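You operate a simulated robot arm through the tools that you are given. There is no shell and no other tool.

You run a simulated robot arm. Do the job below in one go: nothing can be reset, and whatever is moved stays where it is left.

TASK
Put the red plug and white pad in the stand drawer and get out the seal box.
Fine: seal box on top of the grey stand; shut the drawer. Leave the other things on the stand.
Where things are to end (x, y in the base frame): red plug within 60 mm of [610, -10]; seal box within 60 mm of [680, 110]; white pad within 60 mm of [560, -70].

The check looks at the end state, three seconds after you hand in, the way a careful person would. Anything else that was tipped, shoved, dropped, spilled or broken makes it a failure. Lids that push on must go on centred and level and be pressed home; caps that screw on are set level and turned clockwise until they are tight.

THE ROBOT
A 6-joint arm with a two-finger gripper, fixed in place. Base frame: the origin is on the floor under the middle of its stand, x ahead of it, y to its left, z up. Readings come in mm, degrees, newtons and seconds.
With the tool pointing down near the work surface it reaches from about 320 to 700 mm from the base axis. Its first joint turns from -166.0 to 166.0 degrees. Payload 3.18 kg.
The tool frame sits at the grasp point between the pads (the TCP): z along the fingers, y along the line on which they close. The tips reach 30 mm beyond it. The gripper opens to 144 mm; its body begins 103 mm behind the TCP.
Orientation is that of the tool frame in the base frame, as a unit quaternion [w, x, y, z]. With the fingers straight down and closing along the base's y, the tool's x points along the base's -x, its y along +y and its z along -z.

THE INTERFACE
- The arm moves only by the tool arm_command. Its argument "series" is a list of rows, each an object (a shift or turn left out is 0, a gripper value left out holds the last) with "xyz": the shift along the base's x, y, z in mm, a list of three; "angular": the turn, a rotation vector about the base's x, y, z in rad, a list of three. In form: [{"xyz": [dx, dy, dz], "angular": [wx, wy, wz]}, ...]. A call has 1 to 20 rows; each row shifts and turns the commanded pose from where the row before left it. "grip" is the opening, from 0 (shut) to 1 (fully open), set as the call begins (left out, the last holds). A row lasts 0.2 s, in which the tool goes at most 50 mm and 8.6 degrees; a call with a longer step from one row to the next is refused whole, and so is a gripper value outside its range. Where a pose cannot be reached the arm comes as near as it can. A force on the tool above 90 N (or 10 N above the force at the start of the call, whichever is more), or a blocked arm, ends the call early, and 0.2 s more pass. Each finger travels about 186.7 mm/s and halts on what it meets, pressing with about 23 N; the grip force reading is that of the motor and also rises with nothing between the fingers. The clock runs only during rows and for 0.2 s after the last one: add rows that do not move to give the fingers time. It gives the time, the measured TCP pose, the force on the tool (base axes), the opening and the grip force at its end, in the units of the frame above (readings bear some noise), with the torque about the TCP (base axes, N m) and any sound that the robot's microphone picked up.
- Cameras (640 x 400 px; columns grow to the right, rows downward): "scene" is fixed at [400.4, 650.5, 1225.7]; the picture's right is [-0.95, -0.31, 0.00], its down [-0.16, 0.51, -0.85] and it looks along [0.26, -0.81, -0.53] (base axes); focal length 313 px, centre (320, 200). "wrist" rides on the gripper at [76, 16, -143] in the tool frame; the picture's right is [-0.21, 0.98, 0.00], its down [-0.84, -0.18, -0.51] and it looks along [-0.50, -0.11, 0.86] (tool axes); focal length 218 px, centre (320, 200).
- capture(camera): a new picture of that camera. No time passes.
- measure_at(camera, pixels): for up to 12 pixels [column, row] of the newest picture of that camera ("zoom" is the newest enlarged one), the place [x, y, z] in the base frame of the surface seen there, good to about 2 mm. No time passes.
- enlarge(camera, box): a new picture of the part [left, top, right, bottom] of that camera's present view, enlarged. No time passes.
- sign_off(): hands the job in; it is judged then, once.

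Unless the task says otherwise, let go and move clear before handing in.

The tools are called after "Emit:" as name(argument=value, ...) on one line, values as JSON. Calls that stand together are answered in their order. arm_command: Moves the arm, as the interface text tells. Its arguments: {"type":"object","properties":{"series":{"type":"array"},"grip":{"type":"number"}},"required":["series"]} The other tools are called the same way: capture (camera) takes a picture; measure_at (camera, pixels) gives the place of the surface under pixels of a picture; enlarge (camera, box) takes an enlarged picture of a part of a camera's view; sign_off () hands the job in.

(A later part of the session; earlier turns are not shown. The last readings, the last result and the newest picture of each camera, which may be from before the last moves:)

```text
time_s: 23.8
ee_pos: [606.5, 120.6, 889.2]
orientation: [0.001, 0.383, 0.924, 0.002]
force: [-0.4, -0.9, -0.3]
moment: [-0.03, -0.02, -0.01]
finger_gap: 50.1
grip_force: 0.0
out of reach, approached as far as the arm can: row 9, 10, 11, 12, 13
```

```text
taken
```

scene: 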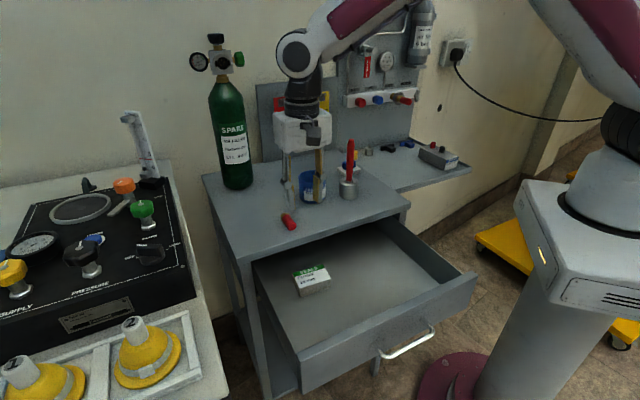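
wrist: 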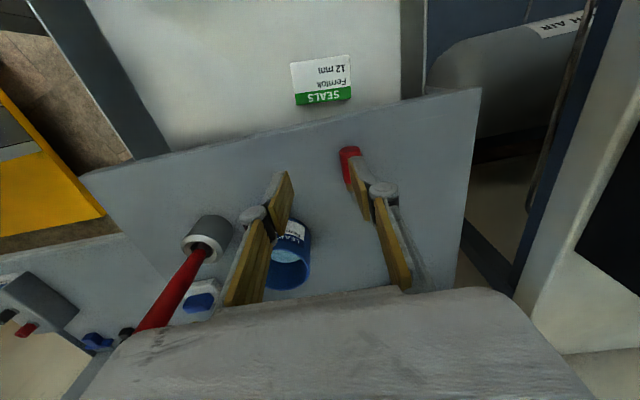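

The arm can't reach out that far at this height (stopped at (607,121,889)); it needs to be lower to reach farther. I move outward and down toward (643,131,860), still above the plug.

Emit:
arm_command(series=[{"xyz": [0, 0, -15]}, {"xyz": [10, 3, -5]}, {"xyz": [13, 4, -5]}, {"xyz": [13, 4, -4]}, {}])

Emit:
capture(camera="wrist")

Emit:
enlarge(camera="scene", box=[230, 130, 380, 240])

```text
time_s: 25.0
ee_pos: [632.6, 132.0, 854.7]
orientation: [0.001, 0.382, 0.924, 0.002]
force: [-0.6, 0.2, 0.6]
moment: [0.02, -0.04, -0.02]
finger_gap: 50.4
grip_force: 0.0
out of reach, approached as far as the arm can: row 4
```

```text
taken
```

wrist: 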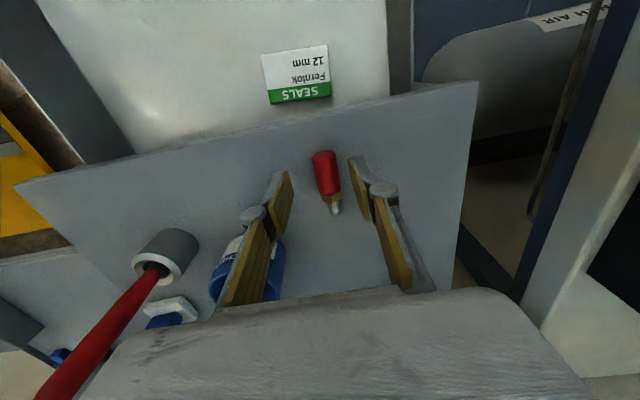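

```text
3.64 times, centred on (305, 185) of scene
```

zoom: 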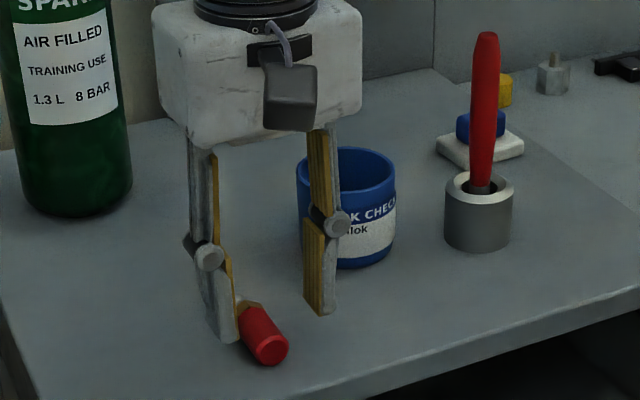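

The plug shows between the fingers at (326,175) in the wrist view. I measure its axis before lowering.

Emit:
measure_at(camera="wrist", pixels=[[322, 156], [325, 170], [328, 185], [332, 199], [336, 211], [315, 170], [336, 170], [290, 200], [350, 215], [430, 250]])

Emit:
enlarge(camera="wrist", box=[240, 130, 420, 250])

```text
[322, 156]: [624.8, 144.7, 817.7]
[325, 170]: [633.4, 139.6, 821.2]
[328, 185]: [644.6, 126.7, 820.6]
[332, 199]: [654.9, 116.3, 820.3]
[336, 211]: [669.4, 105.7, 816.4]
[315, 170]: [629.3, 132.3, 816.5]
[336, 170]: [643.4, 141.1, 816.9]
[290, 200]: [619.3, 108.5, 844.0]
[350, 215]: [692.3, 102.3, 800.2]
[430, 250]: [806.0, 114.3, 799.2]
```

```text
3.33 times, centred on (330, 190) of wrist
```

zoom: 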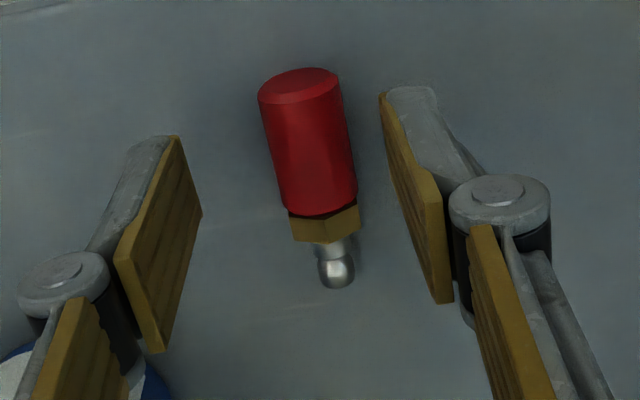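

The plug axis is about 5 mm to the +u side of the fingers' mid-plane. I lower to z≈832 with that correction, then close.

Emit:
arm_command(series=[{"xyz": [0, 0, -8]}, {"xyz": [2, 2, -7]}, {"xyz": [2, 2, -7]}, {}])

Emit:
arm_command(series=[{}, {}, {}], grip=0.0)

Emit:
capture(camera="wrist")

Emit:
enlarge(camera="scene", box=[230, 130, 380, 240])

```text
time_s: 26.0
ee_pos: [636.9, 135.3, 833.2]
orientation: [-0.002, 0.382, 0.924, -0.001]
force: [-0.4, 0.8, -0.3]
moment: [-0.02, 0.02, -0.01]
finger_gap: 50.4
grip_force: 0.0
```

```text
time_s: 26.8
ee_pos: [636.0, 134.7, 833.3]
orientation: [-0.003, 0.383, 0.924, 0.0]
force: [-0.1, 0.4, 0.1]
moment: [0.0, 0.0, -0.02]
finger_gap: 20.6
grip_force: 23.1
```

```text
taken
```

wrist: 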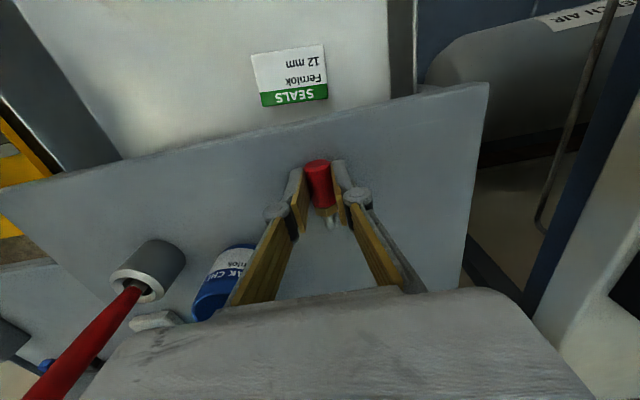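

```text
3.64 times, centred on (305, 185) of scene
```

zoom: 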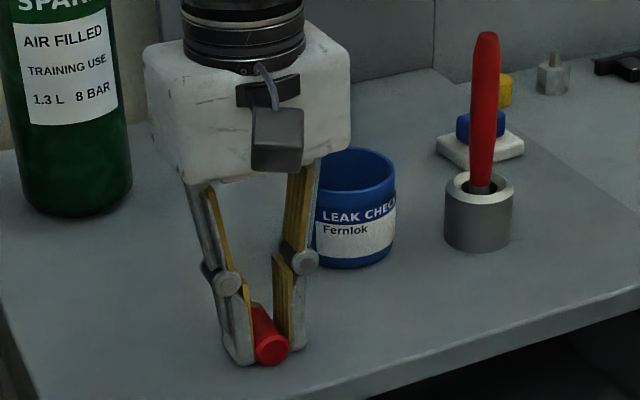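

The plug is held (gap 20.6 mm). I lift it, carry it over the open drawer to about (432,168), and lower to just above the drawer floor.

Emit:
arm_command(series=[{"xyz": [0, 0, 8]}, {"xyz": [0, 0, 15]}, {"xyz": [0, 0, 15]}, {"xyz": [-15, 3, 5]}, {"xyz": [-25, 4, 0]}, {"xyz": [-28, 4, 0]}, {"xyz": [-28, 4, 0]}, {"xyz": [-28, 5, 0]}, {"xyz": [-28, 5, 0]}, {"xyz": [-28, 5, 0]}, {"xyz": [-24, 3, 0]}, {}])

Emit:
capture(camera="wrist")

Emit:
capture(camera="scene")

```text
time_s: 29.4
ee_pos: [420.0, 165.0, 868.1]
orientation: [-0.002, 0.382, 0.924, 0.001]
force: [-0.6, 0.8, -0.5]
moment: [0.01, -0.04, 0.01]
finger_gap: 20.6
grip_force: 23.0
out of reach, approached as far as the arm can: row 2, 3
```

```text
taken
```

wrist: 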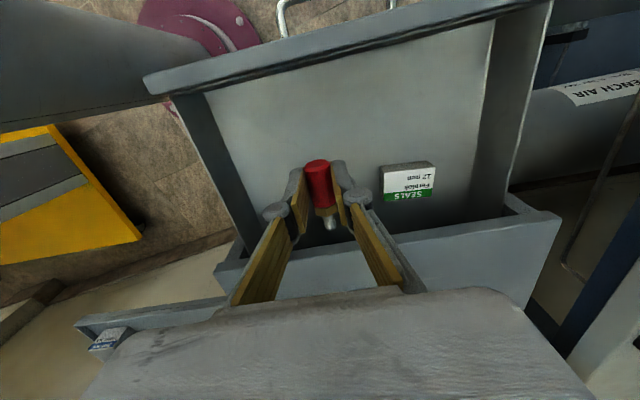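

```text
taken
```

scene: 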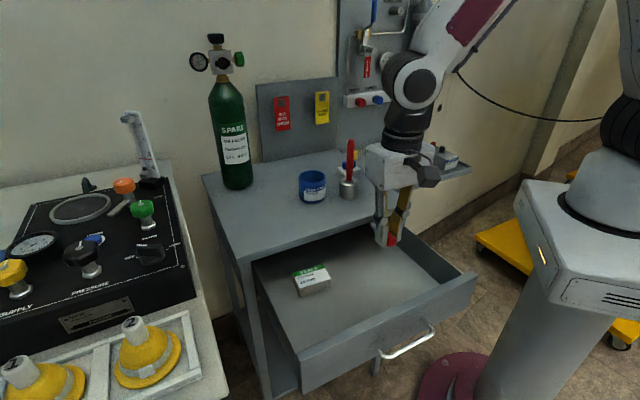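

The plug hangs over the open drawer at (420,165,868) with clear space beneath it. I lower it to about 2 mm above the floor.

Emit:
arm_command(series=[{"xyz": [6, 1, -18]}, {"xyz": [6, 2, -24]}, {"xyz": [0, 0, -24]}, {"xyz": [0, 0, -24]}, {"xyz": [0, 0, -24]}, {"xyz": [0, 0, -20]}, {"xyz": [0, 0, -10]}, {"xyz": [0, 0, -6]}, {}])

Emit:
enlarge(camera="scene", box=[280, 210, 480, 340])

Emit:
enlarge(camera="wrist", box=[240, 130, 420, 250])

```text
time_s: 31.4
ee_pos: [431.9, 167.4, 716.9]
orientation: [-0.001, 0.383, 0.924, 0.0]
force: [-0.4, 0.0, -0.3]
moment: [-0.02, -0.02, 0.0]
finger_gap: 20.8
grip_force: 22.5
```

```text
3.08 times, centred on (380, 275) of scene
```

zoom: 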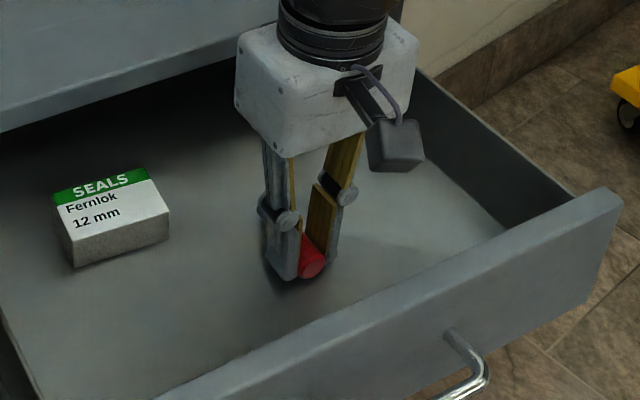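

```text
3.33 times, centred on (330, 190) of wrist
```

zoom: 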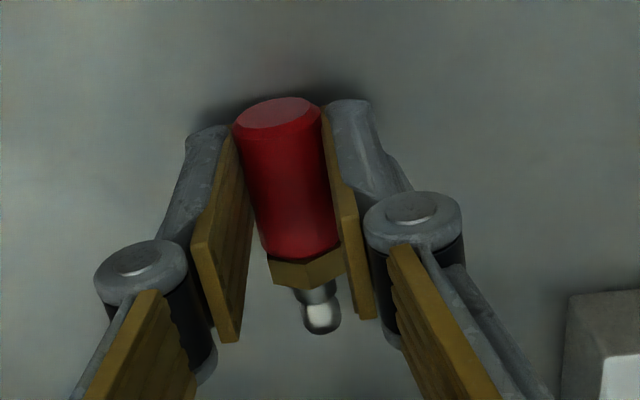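

The plug is about a millimetre off the floor (TCP 716.9 against 35 mm pick height above a 681 floor). I lower the last bit, open slightly, and rise clear.

Emit:
arm_command(series=[{"xyz": [0, 0, -0.8]}, {}])

Emit:
arm_command(series=[{}, {}], grip=0.3)

Emit:
arm_command(series=[{"xyz": [0, 0, 10]}, {"xyz": [0, 0, 20]}, {"xyz": [0, 0, 30]}, {"xyz": [0, 0, 40]}, {"xyz": [0, 0, 40]}, {}])

Emit:
capture(camera="wrist")

Emit:
capture(camera="scene")

```text
time_s: 32.0
ee_pos: [431.9, 168.0, 717.1]
orientation: [-0.002, 0.383, 0.924, 0.0]
force: [-0.9, 0.0, -0.5]
moment: [0.0, 0.0, 0.01]
finger_gap: 20.6
grip_force: 23.3
```

```text
time_s: 32.6
ee_pos: [431.5, 167.3, 716.7]
orientation: [-0.002, 0.383, 0.924, 0.0]
force: [0.5, 0.1, -0.4]
moment: [0.01, -0.01, 0.01]
finger_gap: 43.4
grip_force: 0.1
```

```text
time_s: 34.0
ee_pos: [432.1, 167.9, 860.5]
orientation: [-0.003, 0.382, 0.924, 0.0]
force: [0.6, 0.6, 0.0]
moment: [-0.04, 0.01, 0.0]
finger_gap: 43.4
grip_force: 0.1
```

```text
taken
```

wrist: 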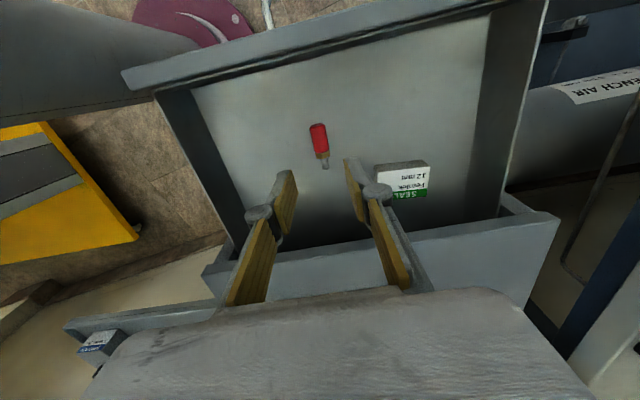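

```text
taken
```

scene: 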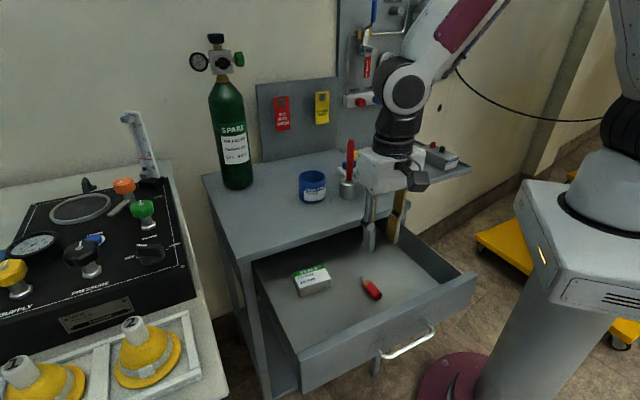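

The plug lies in the drawer at about (370,288) in the scene picture, and the gripper is clear. Now I measure the box's corners for its exact centre and angle.

Emit:
enlarge(camera="scene", box=[270, 240, 390, 320])

Emit:
enlarge(camera="wrist", box=[290, 100, 470, 220])

```text
5.00 times, centred on (330, 280) of scene
```

zoom: 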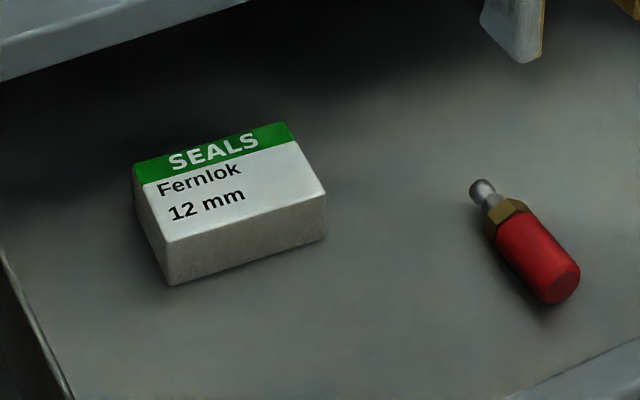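

```text
3.33 times, centred on (380, 160) of wrist
```

zoom: 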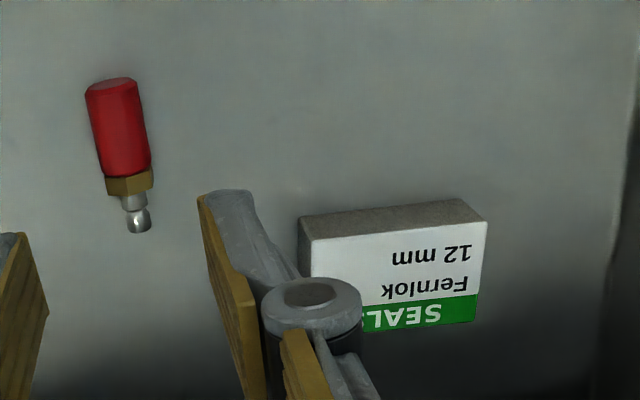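

Emit:
measure_at(camera="zoom", pixels=[[312, 238], [484, 224], [472, 318], [400, 270], [305, 215], [465, 202], [395, 225]])

Emit:
enlarge(camera="scene", box=[270, 240, 390, 320])

Emit:
measure_at(camera="zoom", pixels=[[170, 240], [322, 195], [284, 126], [137, 166], [228, 185], [172, 280], [322, 235], [480, 190], [555, 285], [510, 215]])

```text
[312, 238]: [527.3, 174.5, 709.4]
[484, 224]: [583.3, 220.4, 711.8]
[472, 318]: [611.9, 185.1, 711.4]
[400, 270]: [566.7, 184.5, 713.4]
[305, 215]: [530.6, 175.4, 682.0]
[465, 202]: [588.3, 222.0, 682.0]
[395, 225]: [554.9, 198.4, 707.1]
```

```text
5.00 times, centred on (330, 280) of scene
```

zoom: 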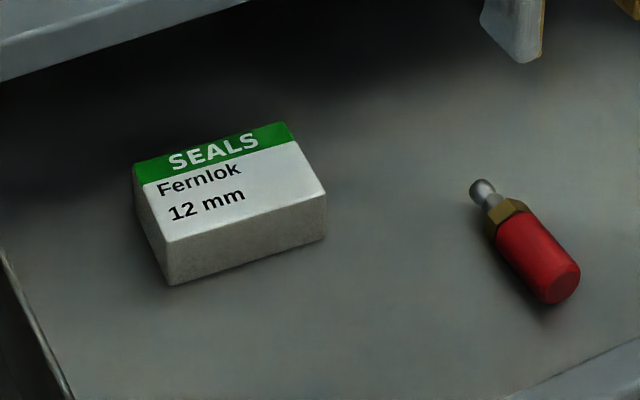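

```text
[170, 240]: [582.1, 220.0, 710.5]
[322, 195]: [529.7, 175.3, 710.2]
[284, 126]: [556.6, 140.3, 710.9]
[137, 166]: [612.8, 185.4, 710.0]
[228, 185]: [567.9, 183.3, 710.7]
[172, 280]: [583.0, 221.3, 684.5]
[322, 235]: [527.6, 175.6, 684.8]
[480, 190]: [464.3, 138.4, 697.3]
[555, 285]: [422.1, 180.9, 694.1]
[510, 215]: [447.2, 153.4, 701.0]
```

The box centre is (570,180) with its long axis at 39.4°, so I rotate the tool −5.6°, open to about 95 mm, and move above it.

Emit:
arm_command(series=[{"xyz": [15, 1.3, 0], "angular": [0, 0, -0.049]}, {"xyz": [25, 2.2, 0], "angular": [0, 0, -0.049]}, {"xyz": [28, 2.5, 0]}, {"xyz": [28, 2.5, -5]}, {"xyz": [25, 2.2, -10]}, {"xyz": [17, 1.5, -15]}, {}], grip=0.66)

Emit:
capture(camera="wrist")

Emit:
enlarge(camera="scene", box=[230, 130, 430, 320])

```text
time_s: 35.6
ee_pos: [572.0, 181.0, 826.7]
orientation: [-0.002, 0.428, 0.904, 0.0]
force: [-0.1, -0.3, 0.2]
moment: [0.03, 0.03, 0.0]
finger_gap: 94.9
grip_force: 0.2
```

```text
taken
```

wrist: 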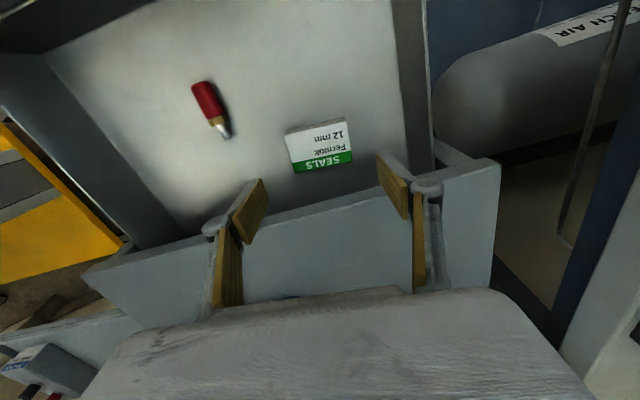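

```text
2.11 times, centred on (330, 225) of scene
```

zoom: 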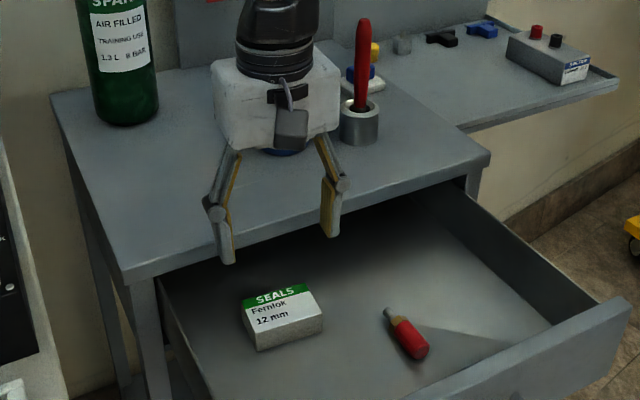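

The box is centred below the open fingers and the stand edge stays about 14 mm clear of them. I lower in steps to grip height.

Emit:
arm_command(series=[{"xyz": [-2, -0.8, -15]}, {"xyz": [0, 0, -20]}, {"xyz": [0, 0, -20]}, {"xyz": [0, 0, -15]}, {}])

Emit:
capture(camera="wrist")

Emit:
enlarge(camera="scene", box=[230, 170, 400, 320])

```text
time_s: 36.8
ee_pos: [569.2, 177.9, 755.7]
orientation: [-0.001, 0.427, 0.904, 0.001]
force: [-1.0, 0.2, 0.0]
moment: [0.02, 0.01, 0.01]
finger_gap: 95.0
grip_force: 0.1
```

```text
taken
```

wrist: 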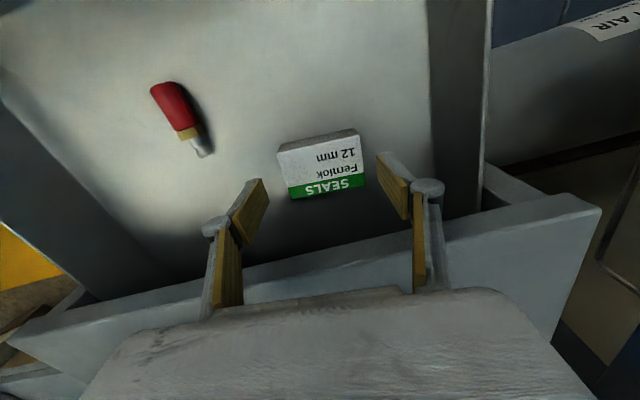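

```text
2.67 times, centred on (315, 245) of scene
```

zoom: 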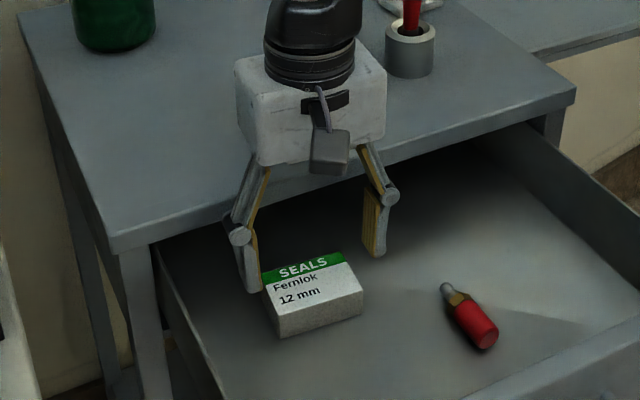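

Emit:
arm_command(series=[{"xyz": [0.8, 2.3, -12]}, {"xyz": [0, 0, -12]}, {"xyz": [0, 0, -10]}, {"xyz": [0, 0, -5]}, {}])

Emit:
capture(camera="wrist")

Emit:
enlarge(camera="scene", box=[230, 170, 400, 320])

```text
time_s: 38.0
ee_pos: [568.5, 181.3, 716.8]
orientation: [-0.001, 0.428, 0.904, 0.0]
force: [0.7, 0.3, 0.1]
moment: [0.03, 0.0, -0.01]
finger_gap: 95.0
grip_force: 0.1
```

```text
taken
```

wrist: 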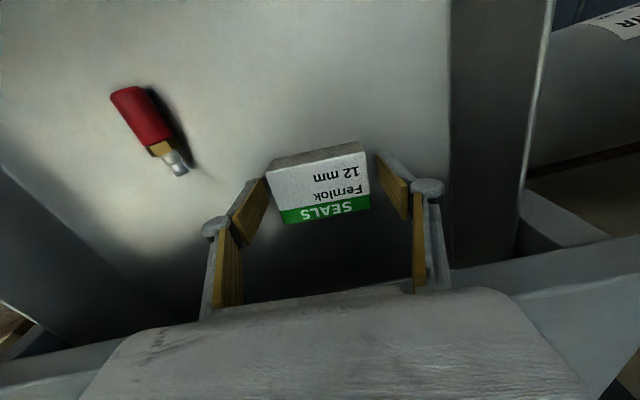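

```text
2.67 times, centred on (315, 245) of scene
```

zoom: 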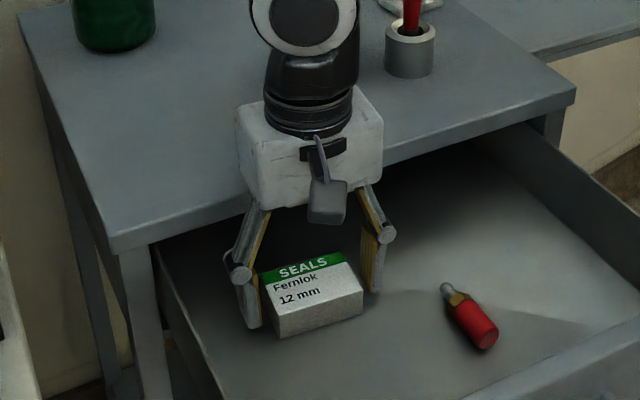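

The fingers straddle the box ends at the right height. I close on it.

Emit:
arm_command(series=[{}, {}, {}], grip=0.3)

Emit:
capture(camera="wrist")

```text
time_s: 38.8
ee_pos: [569.3, 180.5, 718.2]
orientation: [-0.002, 0.427, 0.904, -0.001]
force: [0.3, 0.4, -0.1]
moment: [0.0, 0.01, 0.01]
finger_gap: 74.0
grip_force: 23.2
```

```text
taken
```

wrist: 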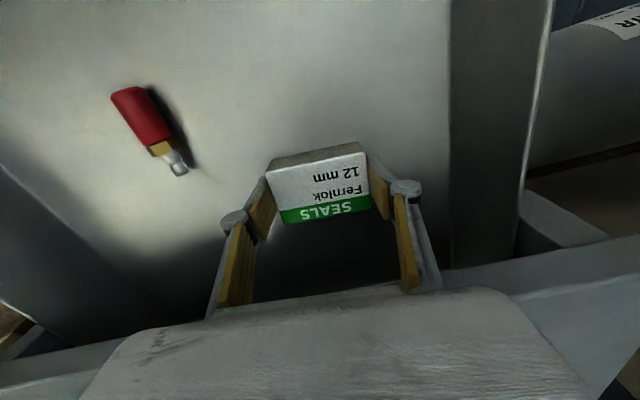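

The box is gripped (gap 74 mm, 23 N). I lift it straight up, easing it slightly away from the stand edge.

Emit:
arm_command(series=[{"xyz": [0, 0, 6]}, {"xyz": [-2, 2, 12]}, {"xyz": [-2, 2, 20]}, {"xyz": [-2, 2, 24]}, {"xyz": [0, 0, 24]}, {"xyz": [0, 0, 24]}, {"xyz": [0, 0, 24]}, {"xyz": [0, 0, 8]}, {}])

Emit:
capture(camera="wrist")

Emit:
capture(camera="scene")

```text
time_s: 40.8
ee_pos: [566.3, 188.1, 862.0]
orientation: [-0.002, 0.427, 0.904, -0.001]
force: [-0.1, -0.2, -1.0]
moment: [0.03, 0.0, -0.01]
finger_gap: 74.1
grip_force: 23.5
```

```text
taken
```

wrist: 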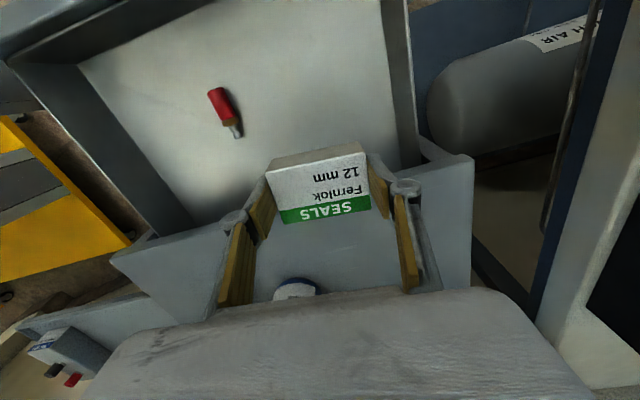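

```text
taken
```

scene: 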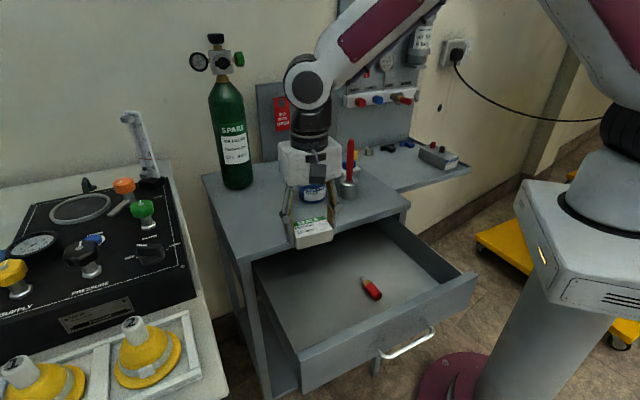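

The box is clear above the stand. I check where the tin is before moving the fingers beside it.

Emit:
enlarge(camera="scene", box=[230, 140, 390, 250])

Emit:
measure_at(camera="scene", pixels=[[312, 200], [302, 192], [325, 192], [237, 188], [250, 186], [226, 186], [237, 170]])

```text
3.64 times, centred on (310, 195) of scene
```

zoom: 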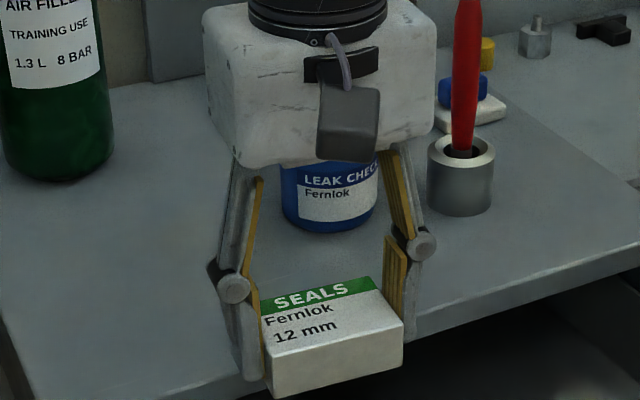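

```text
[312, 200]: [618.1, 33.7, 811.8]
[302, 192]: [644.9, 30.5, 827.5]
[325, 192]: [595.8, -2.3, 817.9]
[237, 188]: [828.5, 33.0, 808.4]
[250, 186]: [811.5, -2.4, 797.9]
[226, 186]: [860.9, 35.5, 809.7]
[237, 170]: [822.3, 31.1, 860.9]
```

The tin's centre is near (628,0) with radius 34 mm, leaving ample room. I carry the box over the stand toward (645,122), keeping its bottom about 15 mm above the top.

Emit:
arm_command(series=[{"xyz": [10, -8, 0]}, {"xyz": [18, -15, -2]}, {"xyz": [18, -15, -3]}, {"xyz": [16, -14, -3]}, {"xyz": [10, -8, -2]}, {}])

Emit:
capture(camera="wrist")

Emit:
enlarge(camera="scene", box=[230, 140, 390, 250])

```text
time_s: 42.2
ee_pos: [634.4, 126.2, 849.8]
orientation: [0.001, 0.427, 0.904, 0.002]
force: [0.3, 0.2, -0.3]
moment: [-0.02, 0.01, 0.03]
finger_gap: 74.0
grip_force: 22.5
```

```text
taken
```

wrist: 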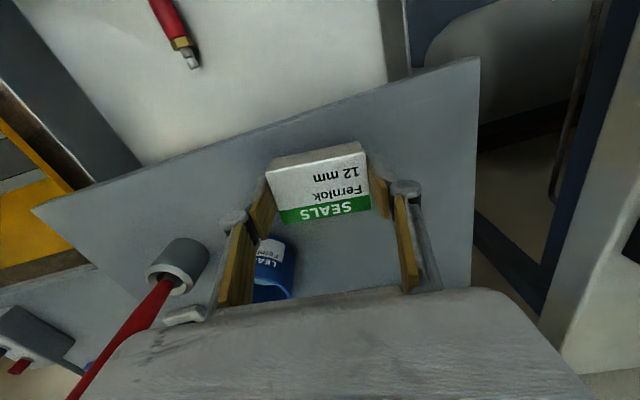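

```text
3.64 times, centred on (310, 195) of scene
```

zoom: 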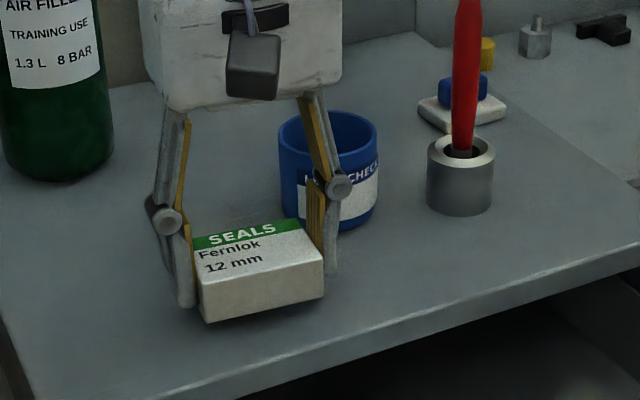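

The box hangs level over the top at (634,126). I lower a little and move further out toward (655,116).

Emit:
arm_command(series=[{"xyz": [4, -2, -5]}, {"xyz": [8, -4, -2]}, {"xyz": [8, -4, -1]}, {}])

```text
time_s: 43.2
ee_pos: [647.5, 115.5, 838.0]
orientation: [0.0, 0.427, 0.904, 0.002]
force: [0.4, 0.3, -1.0]
moment: [0.04, 0.02, 0.05]
finger_gap: 74.2
grip_force: 22.9
out of reach, approached as far as the arm can: row 2, 3
```

At (648,116) the box is 33 mm from its mark, well inside 60 mm, and its bottom is about 3 mm above the top. I lower gently until it touches.

Emit:
arm_command(series=[{"xyz": [0, 0, -1]}, {"xyz": [0, 0, -1]}, {}])

Emit:
enlarge(camera="scene", box=[250, 180, 340, 240])

```text
time_s: 44.0
ee_pos: [647.1, 114.7, 836.2]
orientation: [0.001, 0.427, 0.904, 0.001]
force: [-4.6, -2.5, 12.7]
moment: [-0.21, 0.57, -0.01]
finger_gap: 74.3
grip_force: 23.5
```

```text
6.67 times, centred on (295, 210) of scene
```

zoom: 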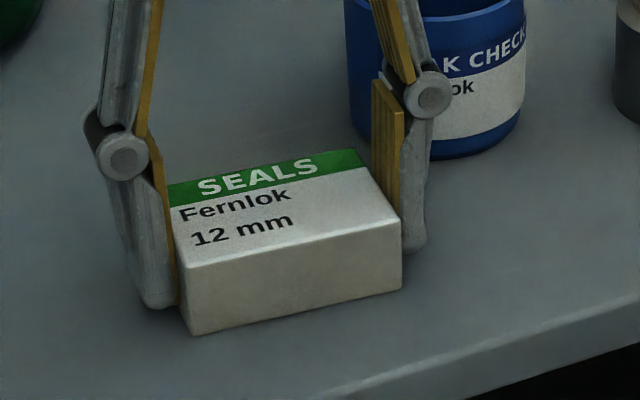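

A 13 N upward force shows the box is resting on the top. I open the fingers and rise clear, drawing back toward the base.

Emit:
arm_command(series=[{}, {}], grip=0.64)

Emit:
arm_command(series=[{"xyz": [0, 0, 8]}, {"xyz": [-2, 0, 10]}, {"xyz": [-5, 0, 12]}, {"xyz": [-10, 2, 15]}, {"xyz": [-20, 4, 15]}, {"xyz": [-25, 5, 10]}, {"xyz": [-25, 5, 10]}, {}])

Emit:
capture(camera="scene")

Emit:
capture(camera="wrist")

```text
time_s: 44.6
ee_pos: [645.9, 115.7, 833.3]
orientation: [0.001, 0.427, 0.904, 0.001]
force: [0.4, 0.2, 0.5]
moment: [0.01, 0.03, -0.02]
finger_gap: 92.1
grip_force: 0.2
```

```text
time_s: 46.4
ee_pos: [553.7, 129.3, 907.7]
orientation: [-0.001, 0.427, 0.904, 0.001]
force: [-0.2, -0.6, -0.8]
moment: [0.01, 0.01, 0.02]
finger_gap: 92.0
grip_force: 0.1
out of reach, approached as far as the arm can: row 1, 2
```

```text
taken
```

scene: 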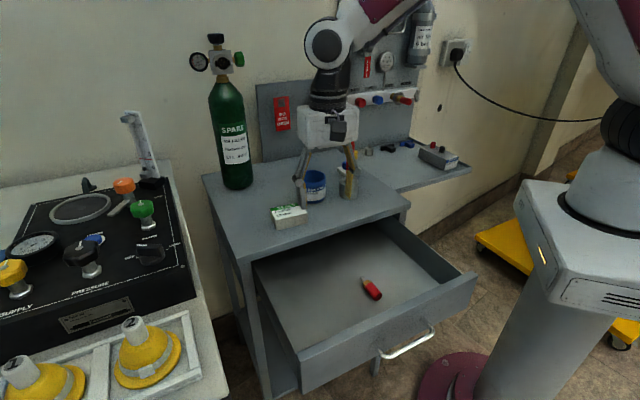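

```text
taken
```

wrist: 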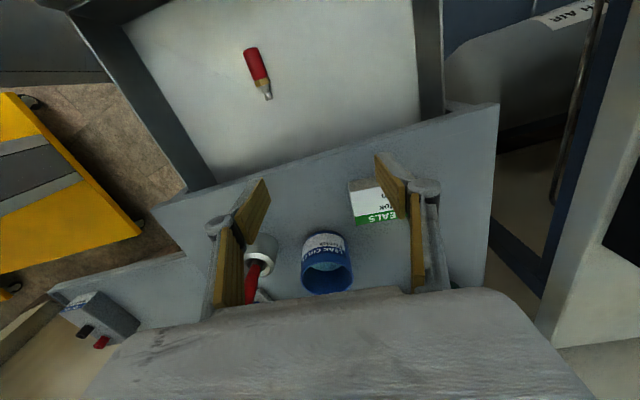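

The box sits on the stand at (289,216) in the scene view. I measure where it ended and look at the white pad next.

Emit:
enlarge(camera="scene", box=[250, 180, 340, 240])

Emit:
measure_at(camera="zoom", pixels=[[180, 265], [400, 220], [350, 155], [140, 190], [270, 210], [200, 335]])

Emit:
enlarge(camera="scene", box=[320, 120, 420, 200])

Emit:
enlarge(camera="wrist", box=[200, 200, 360, 320])

```text
6.67 times, centred on (295, 210) of scene
```

zoom: 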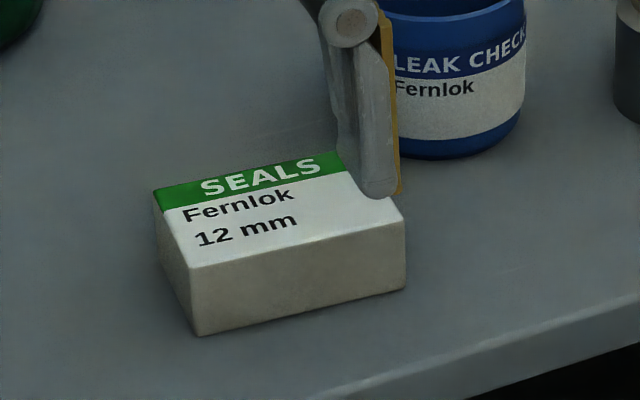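

```text
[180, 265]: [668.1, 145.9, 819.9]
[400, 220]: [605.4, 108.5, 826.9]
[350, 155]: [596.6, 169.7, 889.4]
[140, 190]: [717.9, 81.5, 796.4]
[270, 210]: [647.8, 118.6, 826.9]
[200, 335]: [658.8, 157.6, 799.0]
```

```text
5.00 times, centred on (370, 160) of scene
```

zoom: 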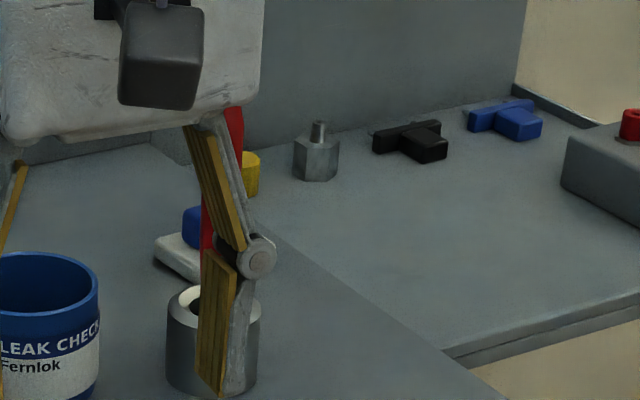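

```text
3.33 times, centred on (280, 260) of wrist
```

zoom: 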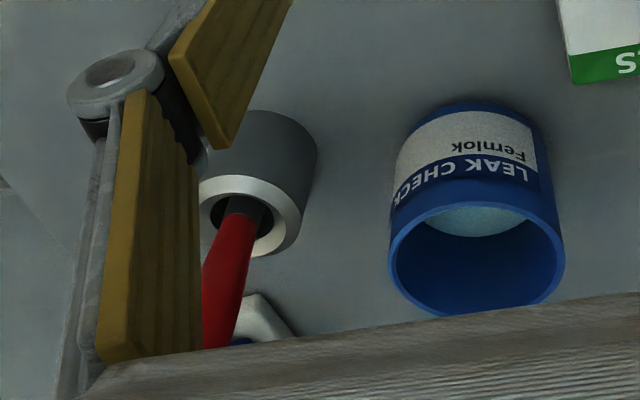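

The box top centre is near (648,118) — fine. For the pad I must go round the red tool standing in the pot at about (549,−36), so I swing back to x≈430, turn the tool square, and pass along y to (430,−155) at z≈950.

Emit:
arm_command(series=[{"xyz": [-17.7, -2.7, 6], "angular": [0, 0, 0.126]}, {"xyz": [-17.7, -2.7, 6], "angular": [0, 0, 0.126]}, {"xyz": [-17.7, -2.7, 6], "angular": [0, 0, 0.126]}, {"xyz": [-17.7, -2.7, 6], "angular": [0, 0, 0.126]}, {"xyz": [-17.7, -2.7, 6], "angular": [0, 0, 0.126]}, {"xyz": [-17.7, -2.7, 6], "angular": [0, 0, 0.126]}, {"xyz": [-17.7, -2.7, 6], "angular": [0, 0, 0.126]}, {"xyz": [0, -15, 0]}, {"xyz": [0, -30, 0]}, {"xyz": [0, -36, 0]}, {"xyz": [0, -36, 0]}, {"xyz": [0, -36, 0]}, {"xyz": [0, -36, 0]}, {"xyz": [0, -36, 0]}, {"xyz": [0, -30, 0]}, {"xyz": [0, -10, 0]}, {}], grip=0.45)

Emit:
capture(camera="wrist")

Emit:
capture(camera="scene")

```text
time_s: 50.0
ee_pos: [430.0, -152.4, 949.1]
orientation: [-0.001, 0.002, 1.0, 0.0]
force: [-0.3, 0.1, 0.1]
moment: [-0.03, 0.04, -0.01]
finger_gap: 64.6
grip_force: 0.0
```

```text
taken
```

wrist: 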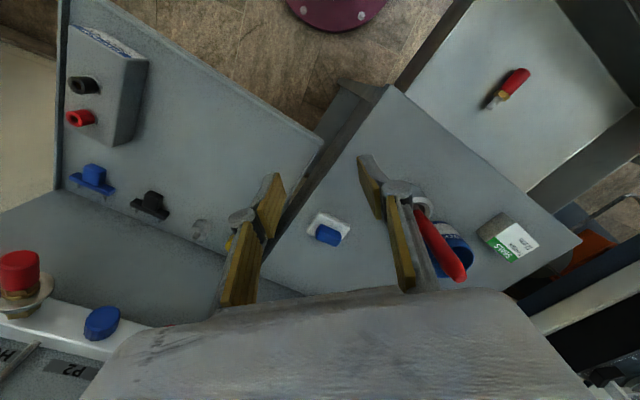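

```text
taken
```

scene: 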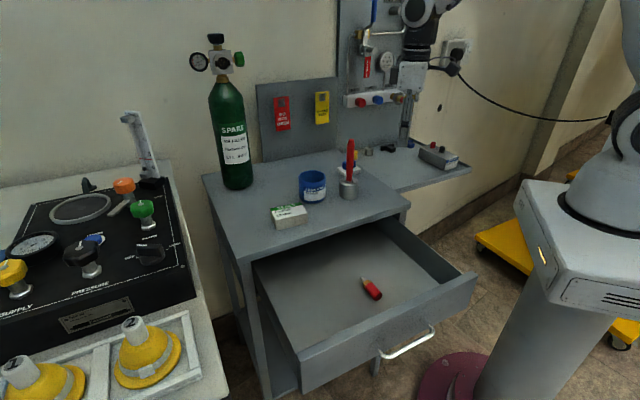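

The pad is in clear view at (328,230) of the wrist picture, a white block with a blue knob. I enlarge and measure it.

Emit:
enlarge(camera="wrist", box=[270, 190, 390, 270])

Emit:
measure_at(camera="zoom", pixels=[[255, 120], [430, 150], [390, 270], [200, 230], [320, 150], [310, 230], [340, 270], [260, 200], [370, 220], [150, 280], [320, 190]])

```text
5.00 times, centred on (330, 230) of wrist
```

zoom: 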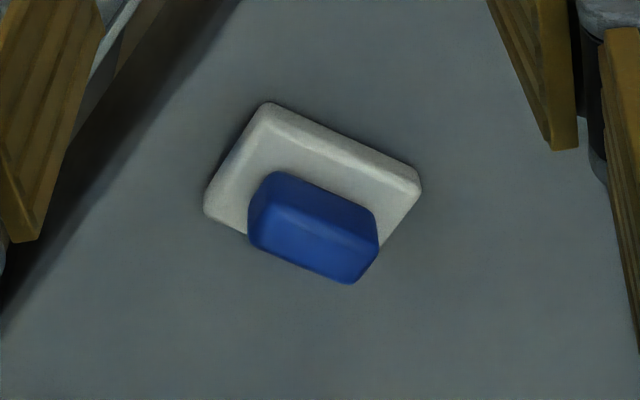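

```text
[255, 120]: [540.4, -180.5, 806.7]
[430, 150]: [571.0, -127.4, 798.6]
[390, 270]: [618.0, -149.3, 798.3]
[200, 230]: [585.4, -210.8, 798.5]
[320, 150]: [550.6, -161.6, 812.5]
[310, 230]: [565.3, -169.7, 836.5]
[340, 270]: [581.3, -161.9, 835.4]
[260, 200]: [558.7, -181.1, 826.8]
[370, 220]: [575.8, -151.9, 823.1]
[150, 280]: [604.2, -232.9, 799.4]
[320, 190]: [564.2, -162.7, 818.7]
```

Emit:
measure_at(camera="zoom", pixels=[[268, 110], [412, 186], [383, 238], [212, 208], [232, 165], [340, 142], [276, 178], [370, 216], [352, 278], [258, 240], [400, 210], [225, 220]])

Emit:
enlarge(camera="scene", box=[320, 140, 380, 200])

```text
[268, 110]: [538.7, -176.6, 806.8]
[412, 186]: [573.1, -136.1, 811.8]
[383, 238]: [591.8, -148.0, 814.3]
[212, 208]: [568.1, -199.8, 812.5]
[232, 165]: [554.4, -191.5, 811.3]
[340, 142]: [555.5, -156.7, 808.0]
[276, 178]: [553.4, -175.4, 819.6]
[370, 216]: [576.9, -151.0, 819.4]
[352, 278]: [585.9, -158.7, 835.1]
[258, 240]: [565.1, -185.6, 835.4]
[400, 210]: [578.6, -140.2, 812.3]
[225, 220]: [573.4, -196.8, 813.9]
```

```text
6.67 times, centred on (350, 170) of scene
```

zoom: 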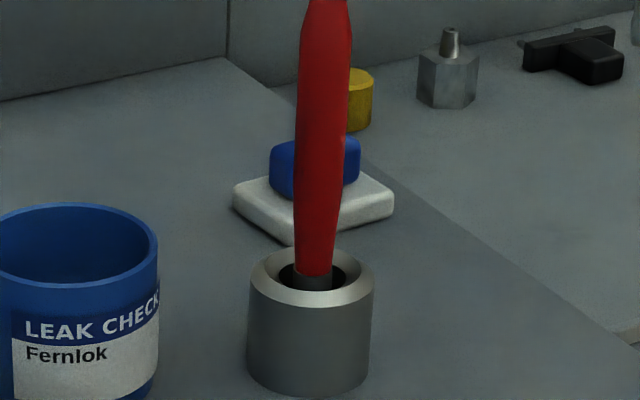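

The pad base is about 55×42 mm centred near (570,−168), long axis at 50°, with a blue knob about 36×22 mm rising to z 836. I check the positions of the nearby valves and shelf items before choosing the approach.

Emit:
measure_at(camera="wrist", pixels=[[20, 265], [100, 322], [228, 243], [200, 232], [150, 205], [90, 175], [60, 320], [160, 265], [280, 292], [240, 150], [425, 205], [440, 240]])

Emit:
measure_at(camera="scene", pixels=[[365, 100], [380, 99], [398, 98], [353, 157], [368, 151], [385, 147], [408, 143], [425, 145], [345, 110], [322, 108], [330, 140], [350, 145]])

```text
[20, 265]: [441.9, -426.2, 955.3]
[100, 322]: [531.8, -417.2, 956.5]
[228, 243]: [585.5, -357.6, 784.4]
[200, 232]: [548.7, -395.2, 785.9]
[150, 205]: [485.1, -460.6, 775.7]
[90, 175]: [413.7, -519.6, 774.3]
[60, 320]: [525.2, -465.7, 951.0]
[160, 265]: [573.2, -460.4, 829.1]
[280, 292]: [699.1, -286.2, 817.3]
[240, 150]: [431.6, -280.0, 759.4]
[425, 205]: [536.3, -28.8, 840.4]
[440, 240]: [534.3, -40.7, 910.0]
```

```text
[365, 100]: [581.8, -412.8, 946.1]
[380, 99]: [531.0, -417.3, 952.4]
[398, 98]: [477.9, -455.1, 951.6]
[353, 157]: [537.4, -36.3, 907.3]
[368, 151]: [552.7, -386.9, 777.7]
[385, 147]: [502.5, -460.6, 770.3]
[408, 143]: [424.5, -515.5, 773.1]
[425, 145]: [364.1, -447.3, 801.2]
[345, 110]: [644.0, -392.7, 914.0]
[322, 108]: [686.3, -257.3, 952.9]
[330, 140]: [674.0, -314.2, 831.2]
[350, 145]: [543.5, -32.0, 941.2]
```

Valves and panel are well away (nearest tag at (686,−257)). I turn the tool +50° so the fingers will close across the knob's short side, with the camera away from the red tool, and move above the pad at z≈890.

Emit:
arm_command(series=[{"xyz": [15, -2.2, -4], "angular": [0, 0, 0.125]}, {"xyz": [20, -2.2, -8], "angular": [0, 0, 0.125]}, {"xyz": [22, -2.2, -10], "angular": [0, 0, 0.125]}, {"xyz": [22, -2.2, -10], "angular": [0, 0, 0.125]}, {"xyz": [22, -2.2, -10], "angular": [0, 0, 0.125]}, {"xyz": [22, -2.2, -10], "angular": [0, 0, 0.125]}, {"xyz": [17, -2.3, -7], "angular": [0, 0, 0.123]}, {}], grip=0.36)

Emit:
capture(camera="wrist")

Emit:
capture(camera="scene")

```text
time_s: 51.8
ee_pos: [571.3, -169.8, 894.7]
orientation: [-0.002, -0.422, 0.906, -0.002]
force: [0.0, -0.7, -0.3]
moment: [0.0, -0.02, -0.01]
finger_gap: 51.8
grip_force: 0.0
```

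```text
taken
```

wrist: 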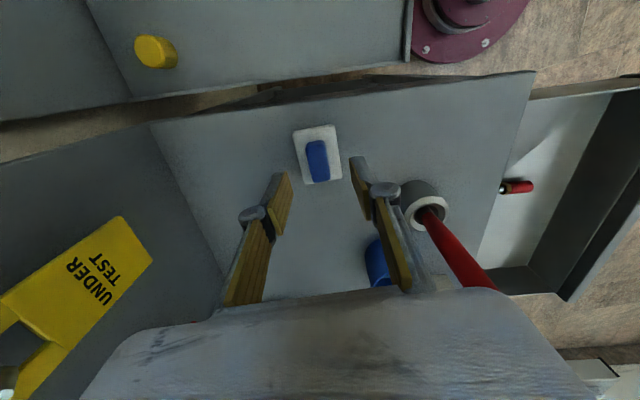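

```text
taken
```

scene: 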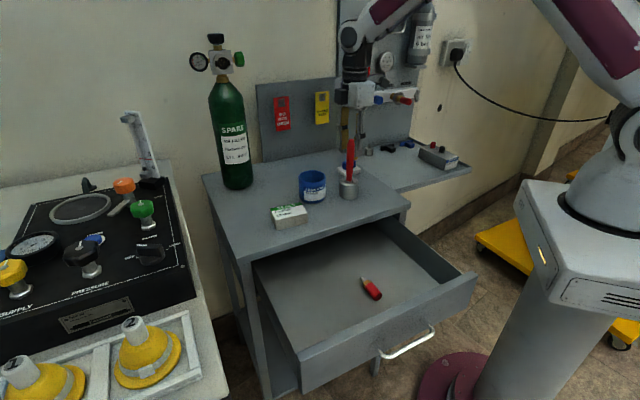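

The pad is now at (318,155) between the finger lines. I measure the knob again from this side.

Emit:
enlarge(camera="wrist", box=[240, 105, 400, 225])

Emit:
measure_at(camera="zoom", pixels=[[275, 150], [335, 150], [290, 300], [350, 290], [310, 220], [225, 100], [395, 90], [260, 310], [420, 290], [300, 145], [320, 300], [270, 220]])

```text
3.33 times, centred on (320, 165) of wrist
```

zoom: 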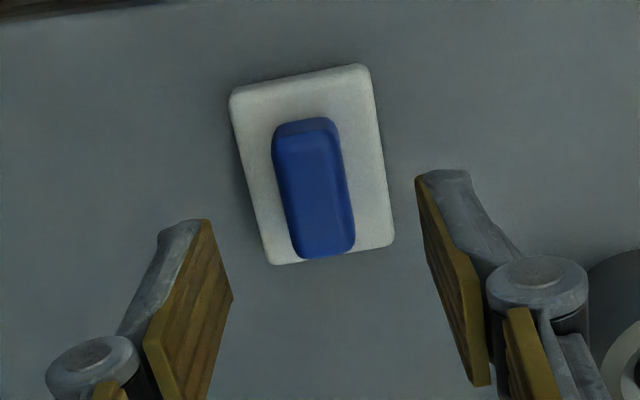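

```text
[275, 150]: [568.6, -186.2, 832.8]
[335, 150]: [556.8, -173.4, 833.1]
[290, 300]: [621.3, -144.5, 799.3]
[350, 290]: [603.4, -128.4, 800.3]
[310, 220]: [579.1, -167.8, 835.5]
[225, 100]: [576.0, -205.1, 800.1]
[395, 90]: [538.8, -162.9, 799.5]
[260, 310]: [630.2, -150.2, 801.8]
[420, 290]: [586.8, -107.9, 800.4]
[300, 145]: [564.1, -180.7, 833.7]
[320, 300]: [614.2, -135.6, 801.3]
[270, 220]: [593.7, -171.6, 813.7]
```

Emit:
measure_at(camera="zoom", pixels=[[312, 195], [277, 160], [337, 140], [298, 250], [352, 240], [290, 200], [342, 190], [240, 100], [360, 75], [275, 258], [388, 240]])

```text
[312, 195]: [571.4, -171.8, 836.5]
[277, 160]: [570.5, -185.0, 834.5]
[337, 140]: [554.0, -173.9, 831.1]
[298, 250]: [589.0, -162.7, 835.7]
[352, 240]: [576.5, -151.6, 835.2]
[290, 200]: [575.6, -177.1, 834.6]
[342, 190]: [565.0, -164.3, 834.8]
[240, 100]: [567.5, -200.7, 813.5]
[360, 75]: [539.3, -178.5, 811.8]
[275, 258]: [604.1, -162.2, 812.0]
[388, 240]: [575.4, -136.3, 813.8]
```

The knob centre is (572,−169), right under the TCP, with its axis square to the closing direction. I descend to z≈848 so the finger ends straddle the knob above the white base.

Emit:
arm_command(series=[{"xyz": [0, 0, -12], "angular": [0, 0, -0.02]}, {"xyz": [0, 0, -14]}, {"xyz": [0, 0, -12]}, {"xyz": [0, 0, -8]}, {}])

Emit:
enlarge(camera="wrist", box=[240, 105, 400, 225])

Emit:
enlarge(camera="scene", box=[310, 80, 410, 210])

```text
time_s: 53.0
ee_pos: [570.2, -169.3, 849.1]
orientation: [-0.002, -0.413, 0.911, -0.002]
force: [0.2, -1.3, -0.3]
moment: [0.0, 0.02, -0.01]
finger_gap: 52.0
grip_force: 0.1
```

```text
3.33 times, centred on (320, 165) of wrist
```

zoom: 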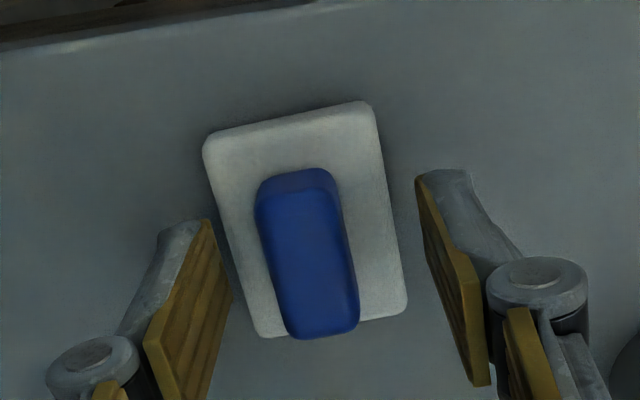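

```text
3.08 times, centred on (360, 145) of scene
```

zoom: 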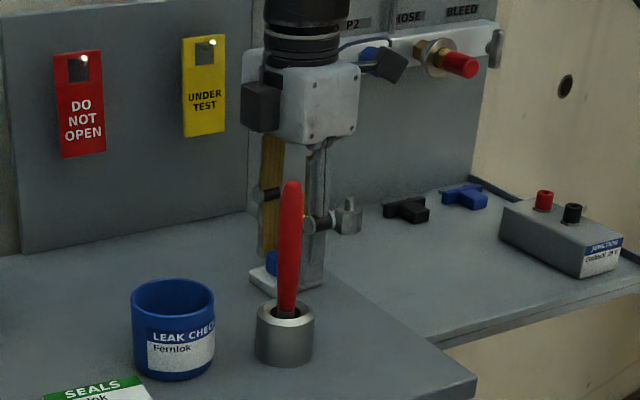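

The fingers straddle the knob at z 849. I close on it.

Emit:
arm_command(series=[{}, {}, {}], grip=0.0)

Emit:
enlarge(camera="wrist", box=[240, 105, 400, 225])

```text
time_s: 53.8
ee_pos: [569.3, -169.1, 847.2]
orientation: [-0.001, -0.413, 0.911, -0.002]
force: [0.8, 0.0, 0.0]
moment: [0.0, -0.01, 0.0]
finger_gap: 19.2
grip_force: 22.4
```

```text
3.33 times, centred on (320, 165) of wrist
```

zoom: 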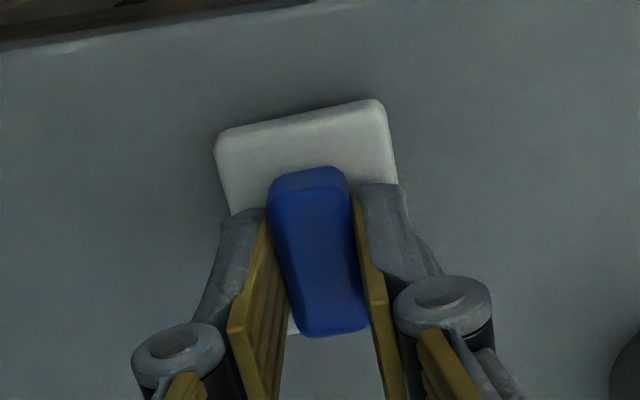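

The knob is held (gap 19 mm) and the white base shifted with it, so they are one piece. I lift 30 mm and check that the pad comes along.

Emit:
arm_command(series=[{"xyz": [0, 0, 5]}, {"xyz": [0, 0, 10]}, {"xyz": [0, 0, 15]}, {}])

Emit:
enlarge(camera="wrist", box=[240, 105, 400, 225])

Emit:
enlarge(camera="scene", box=[310, 80, 410, 210])

```text
time_s: 54.8
ee_pos: [571.8, -168.8, 877.4]
orientation: [-0.001, -0.413, 0.911, -0.001]
force: [0.0, 1.0, -1.1]
moment: [-0.01, -0.04, 0.01]
finger_gap: 19.5
grip_force: 22.9
```

```text
3.33 times, centred on (320, 165) of wrist
```

zoom: 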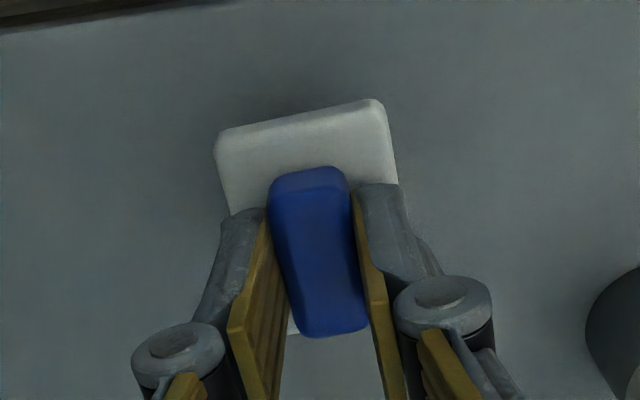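

```text
3.08 times, centred on (360, 145) of scene
```

zoom: 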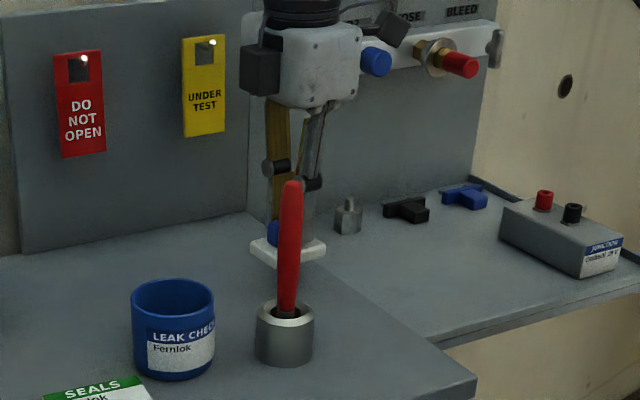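

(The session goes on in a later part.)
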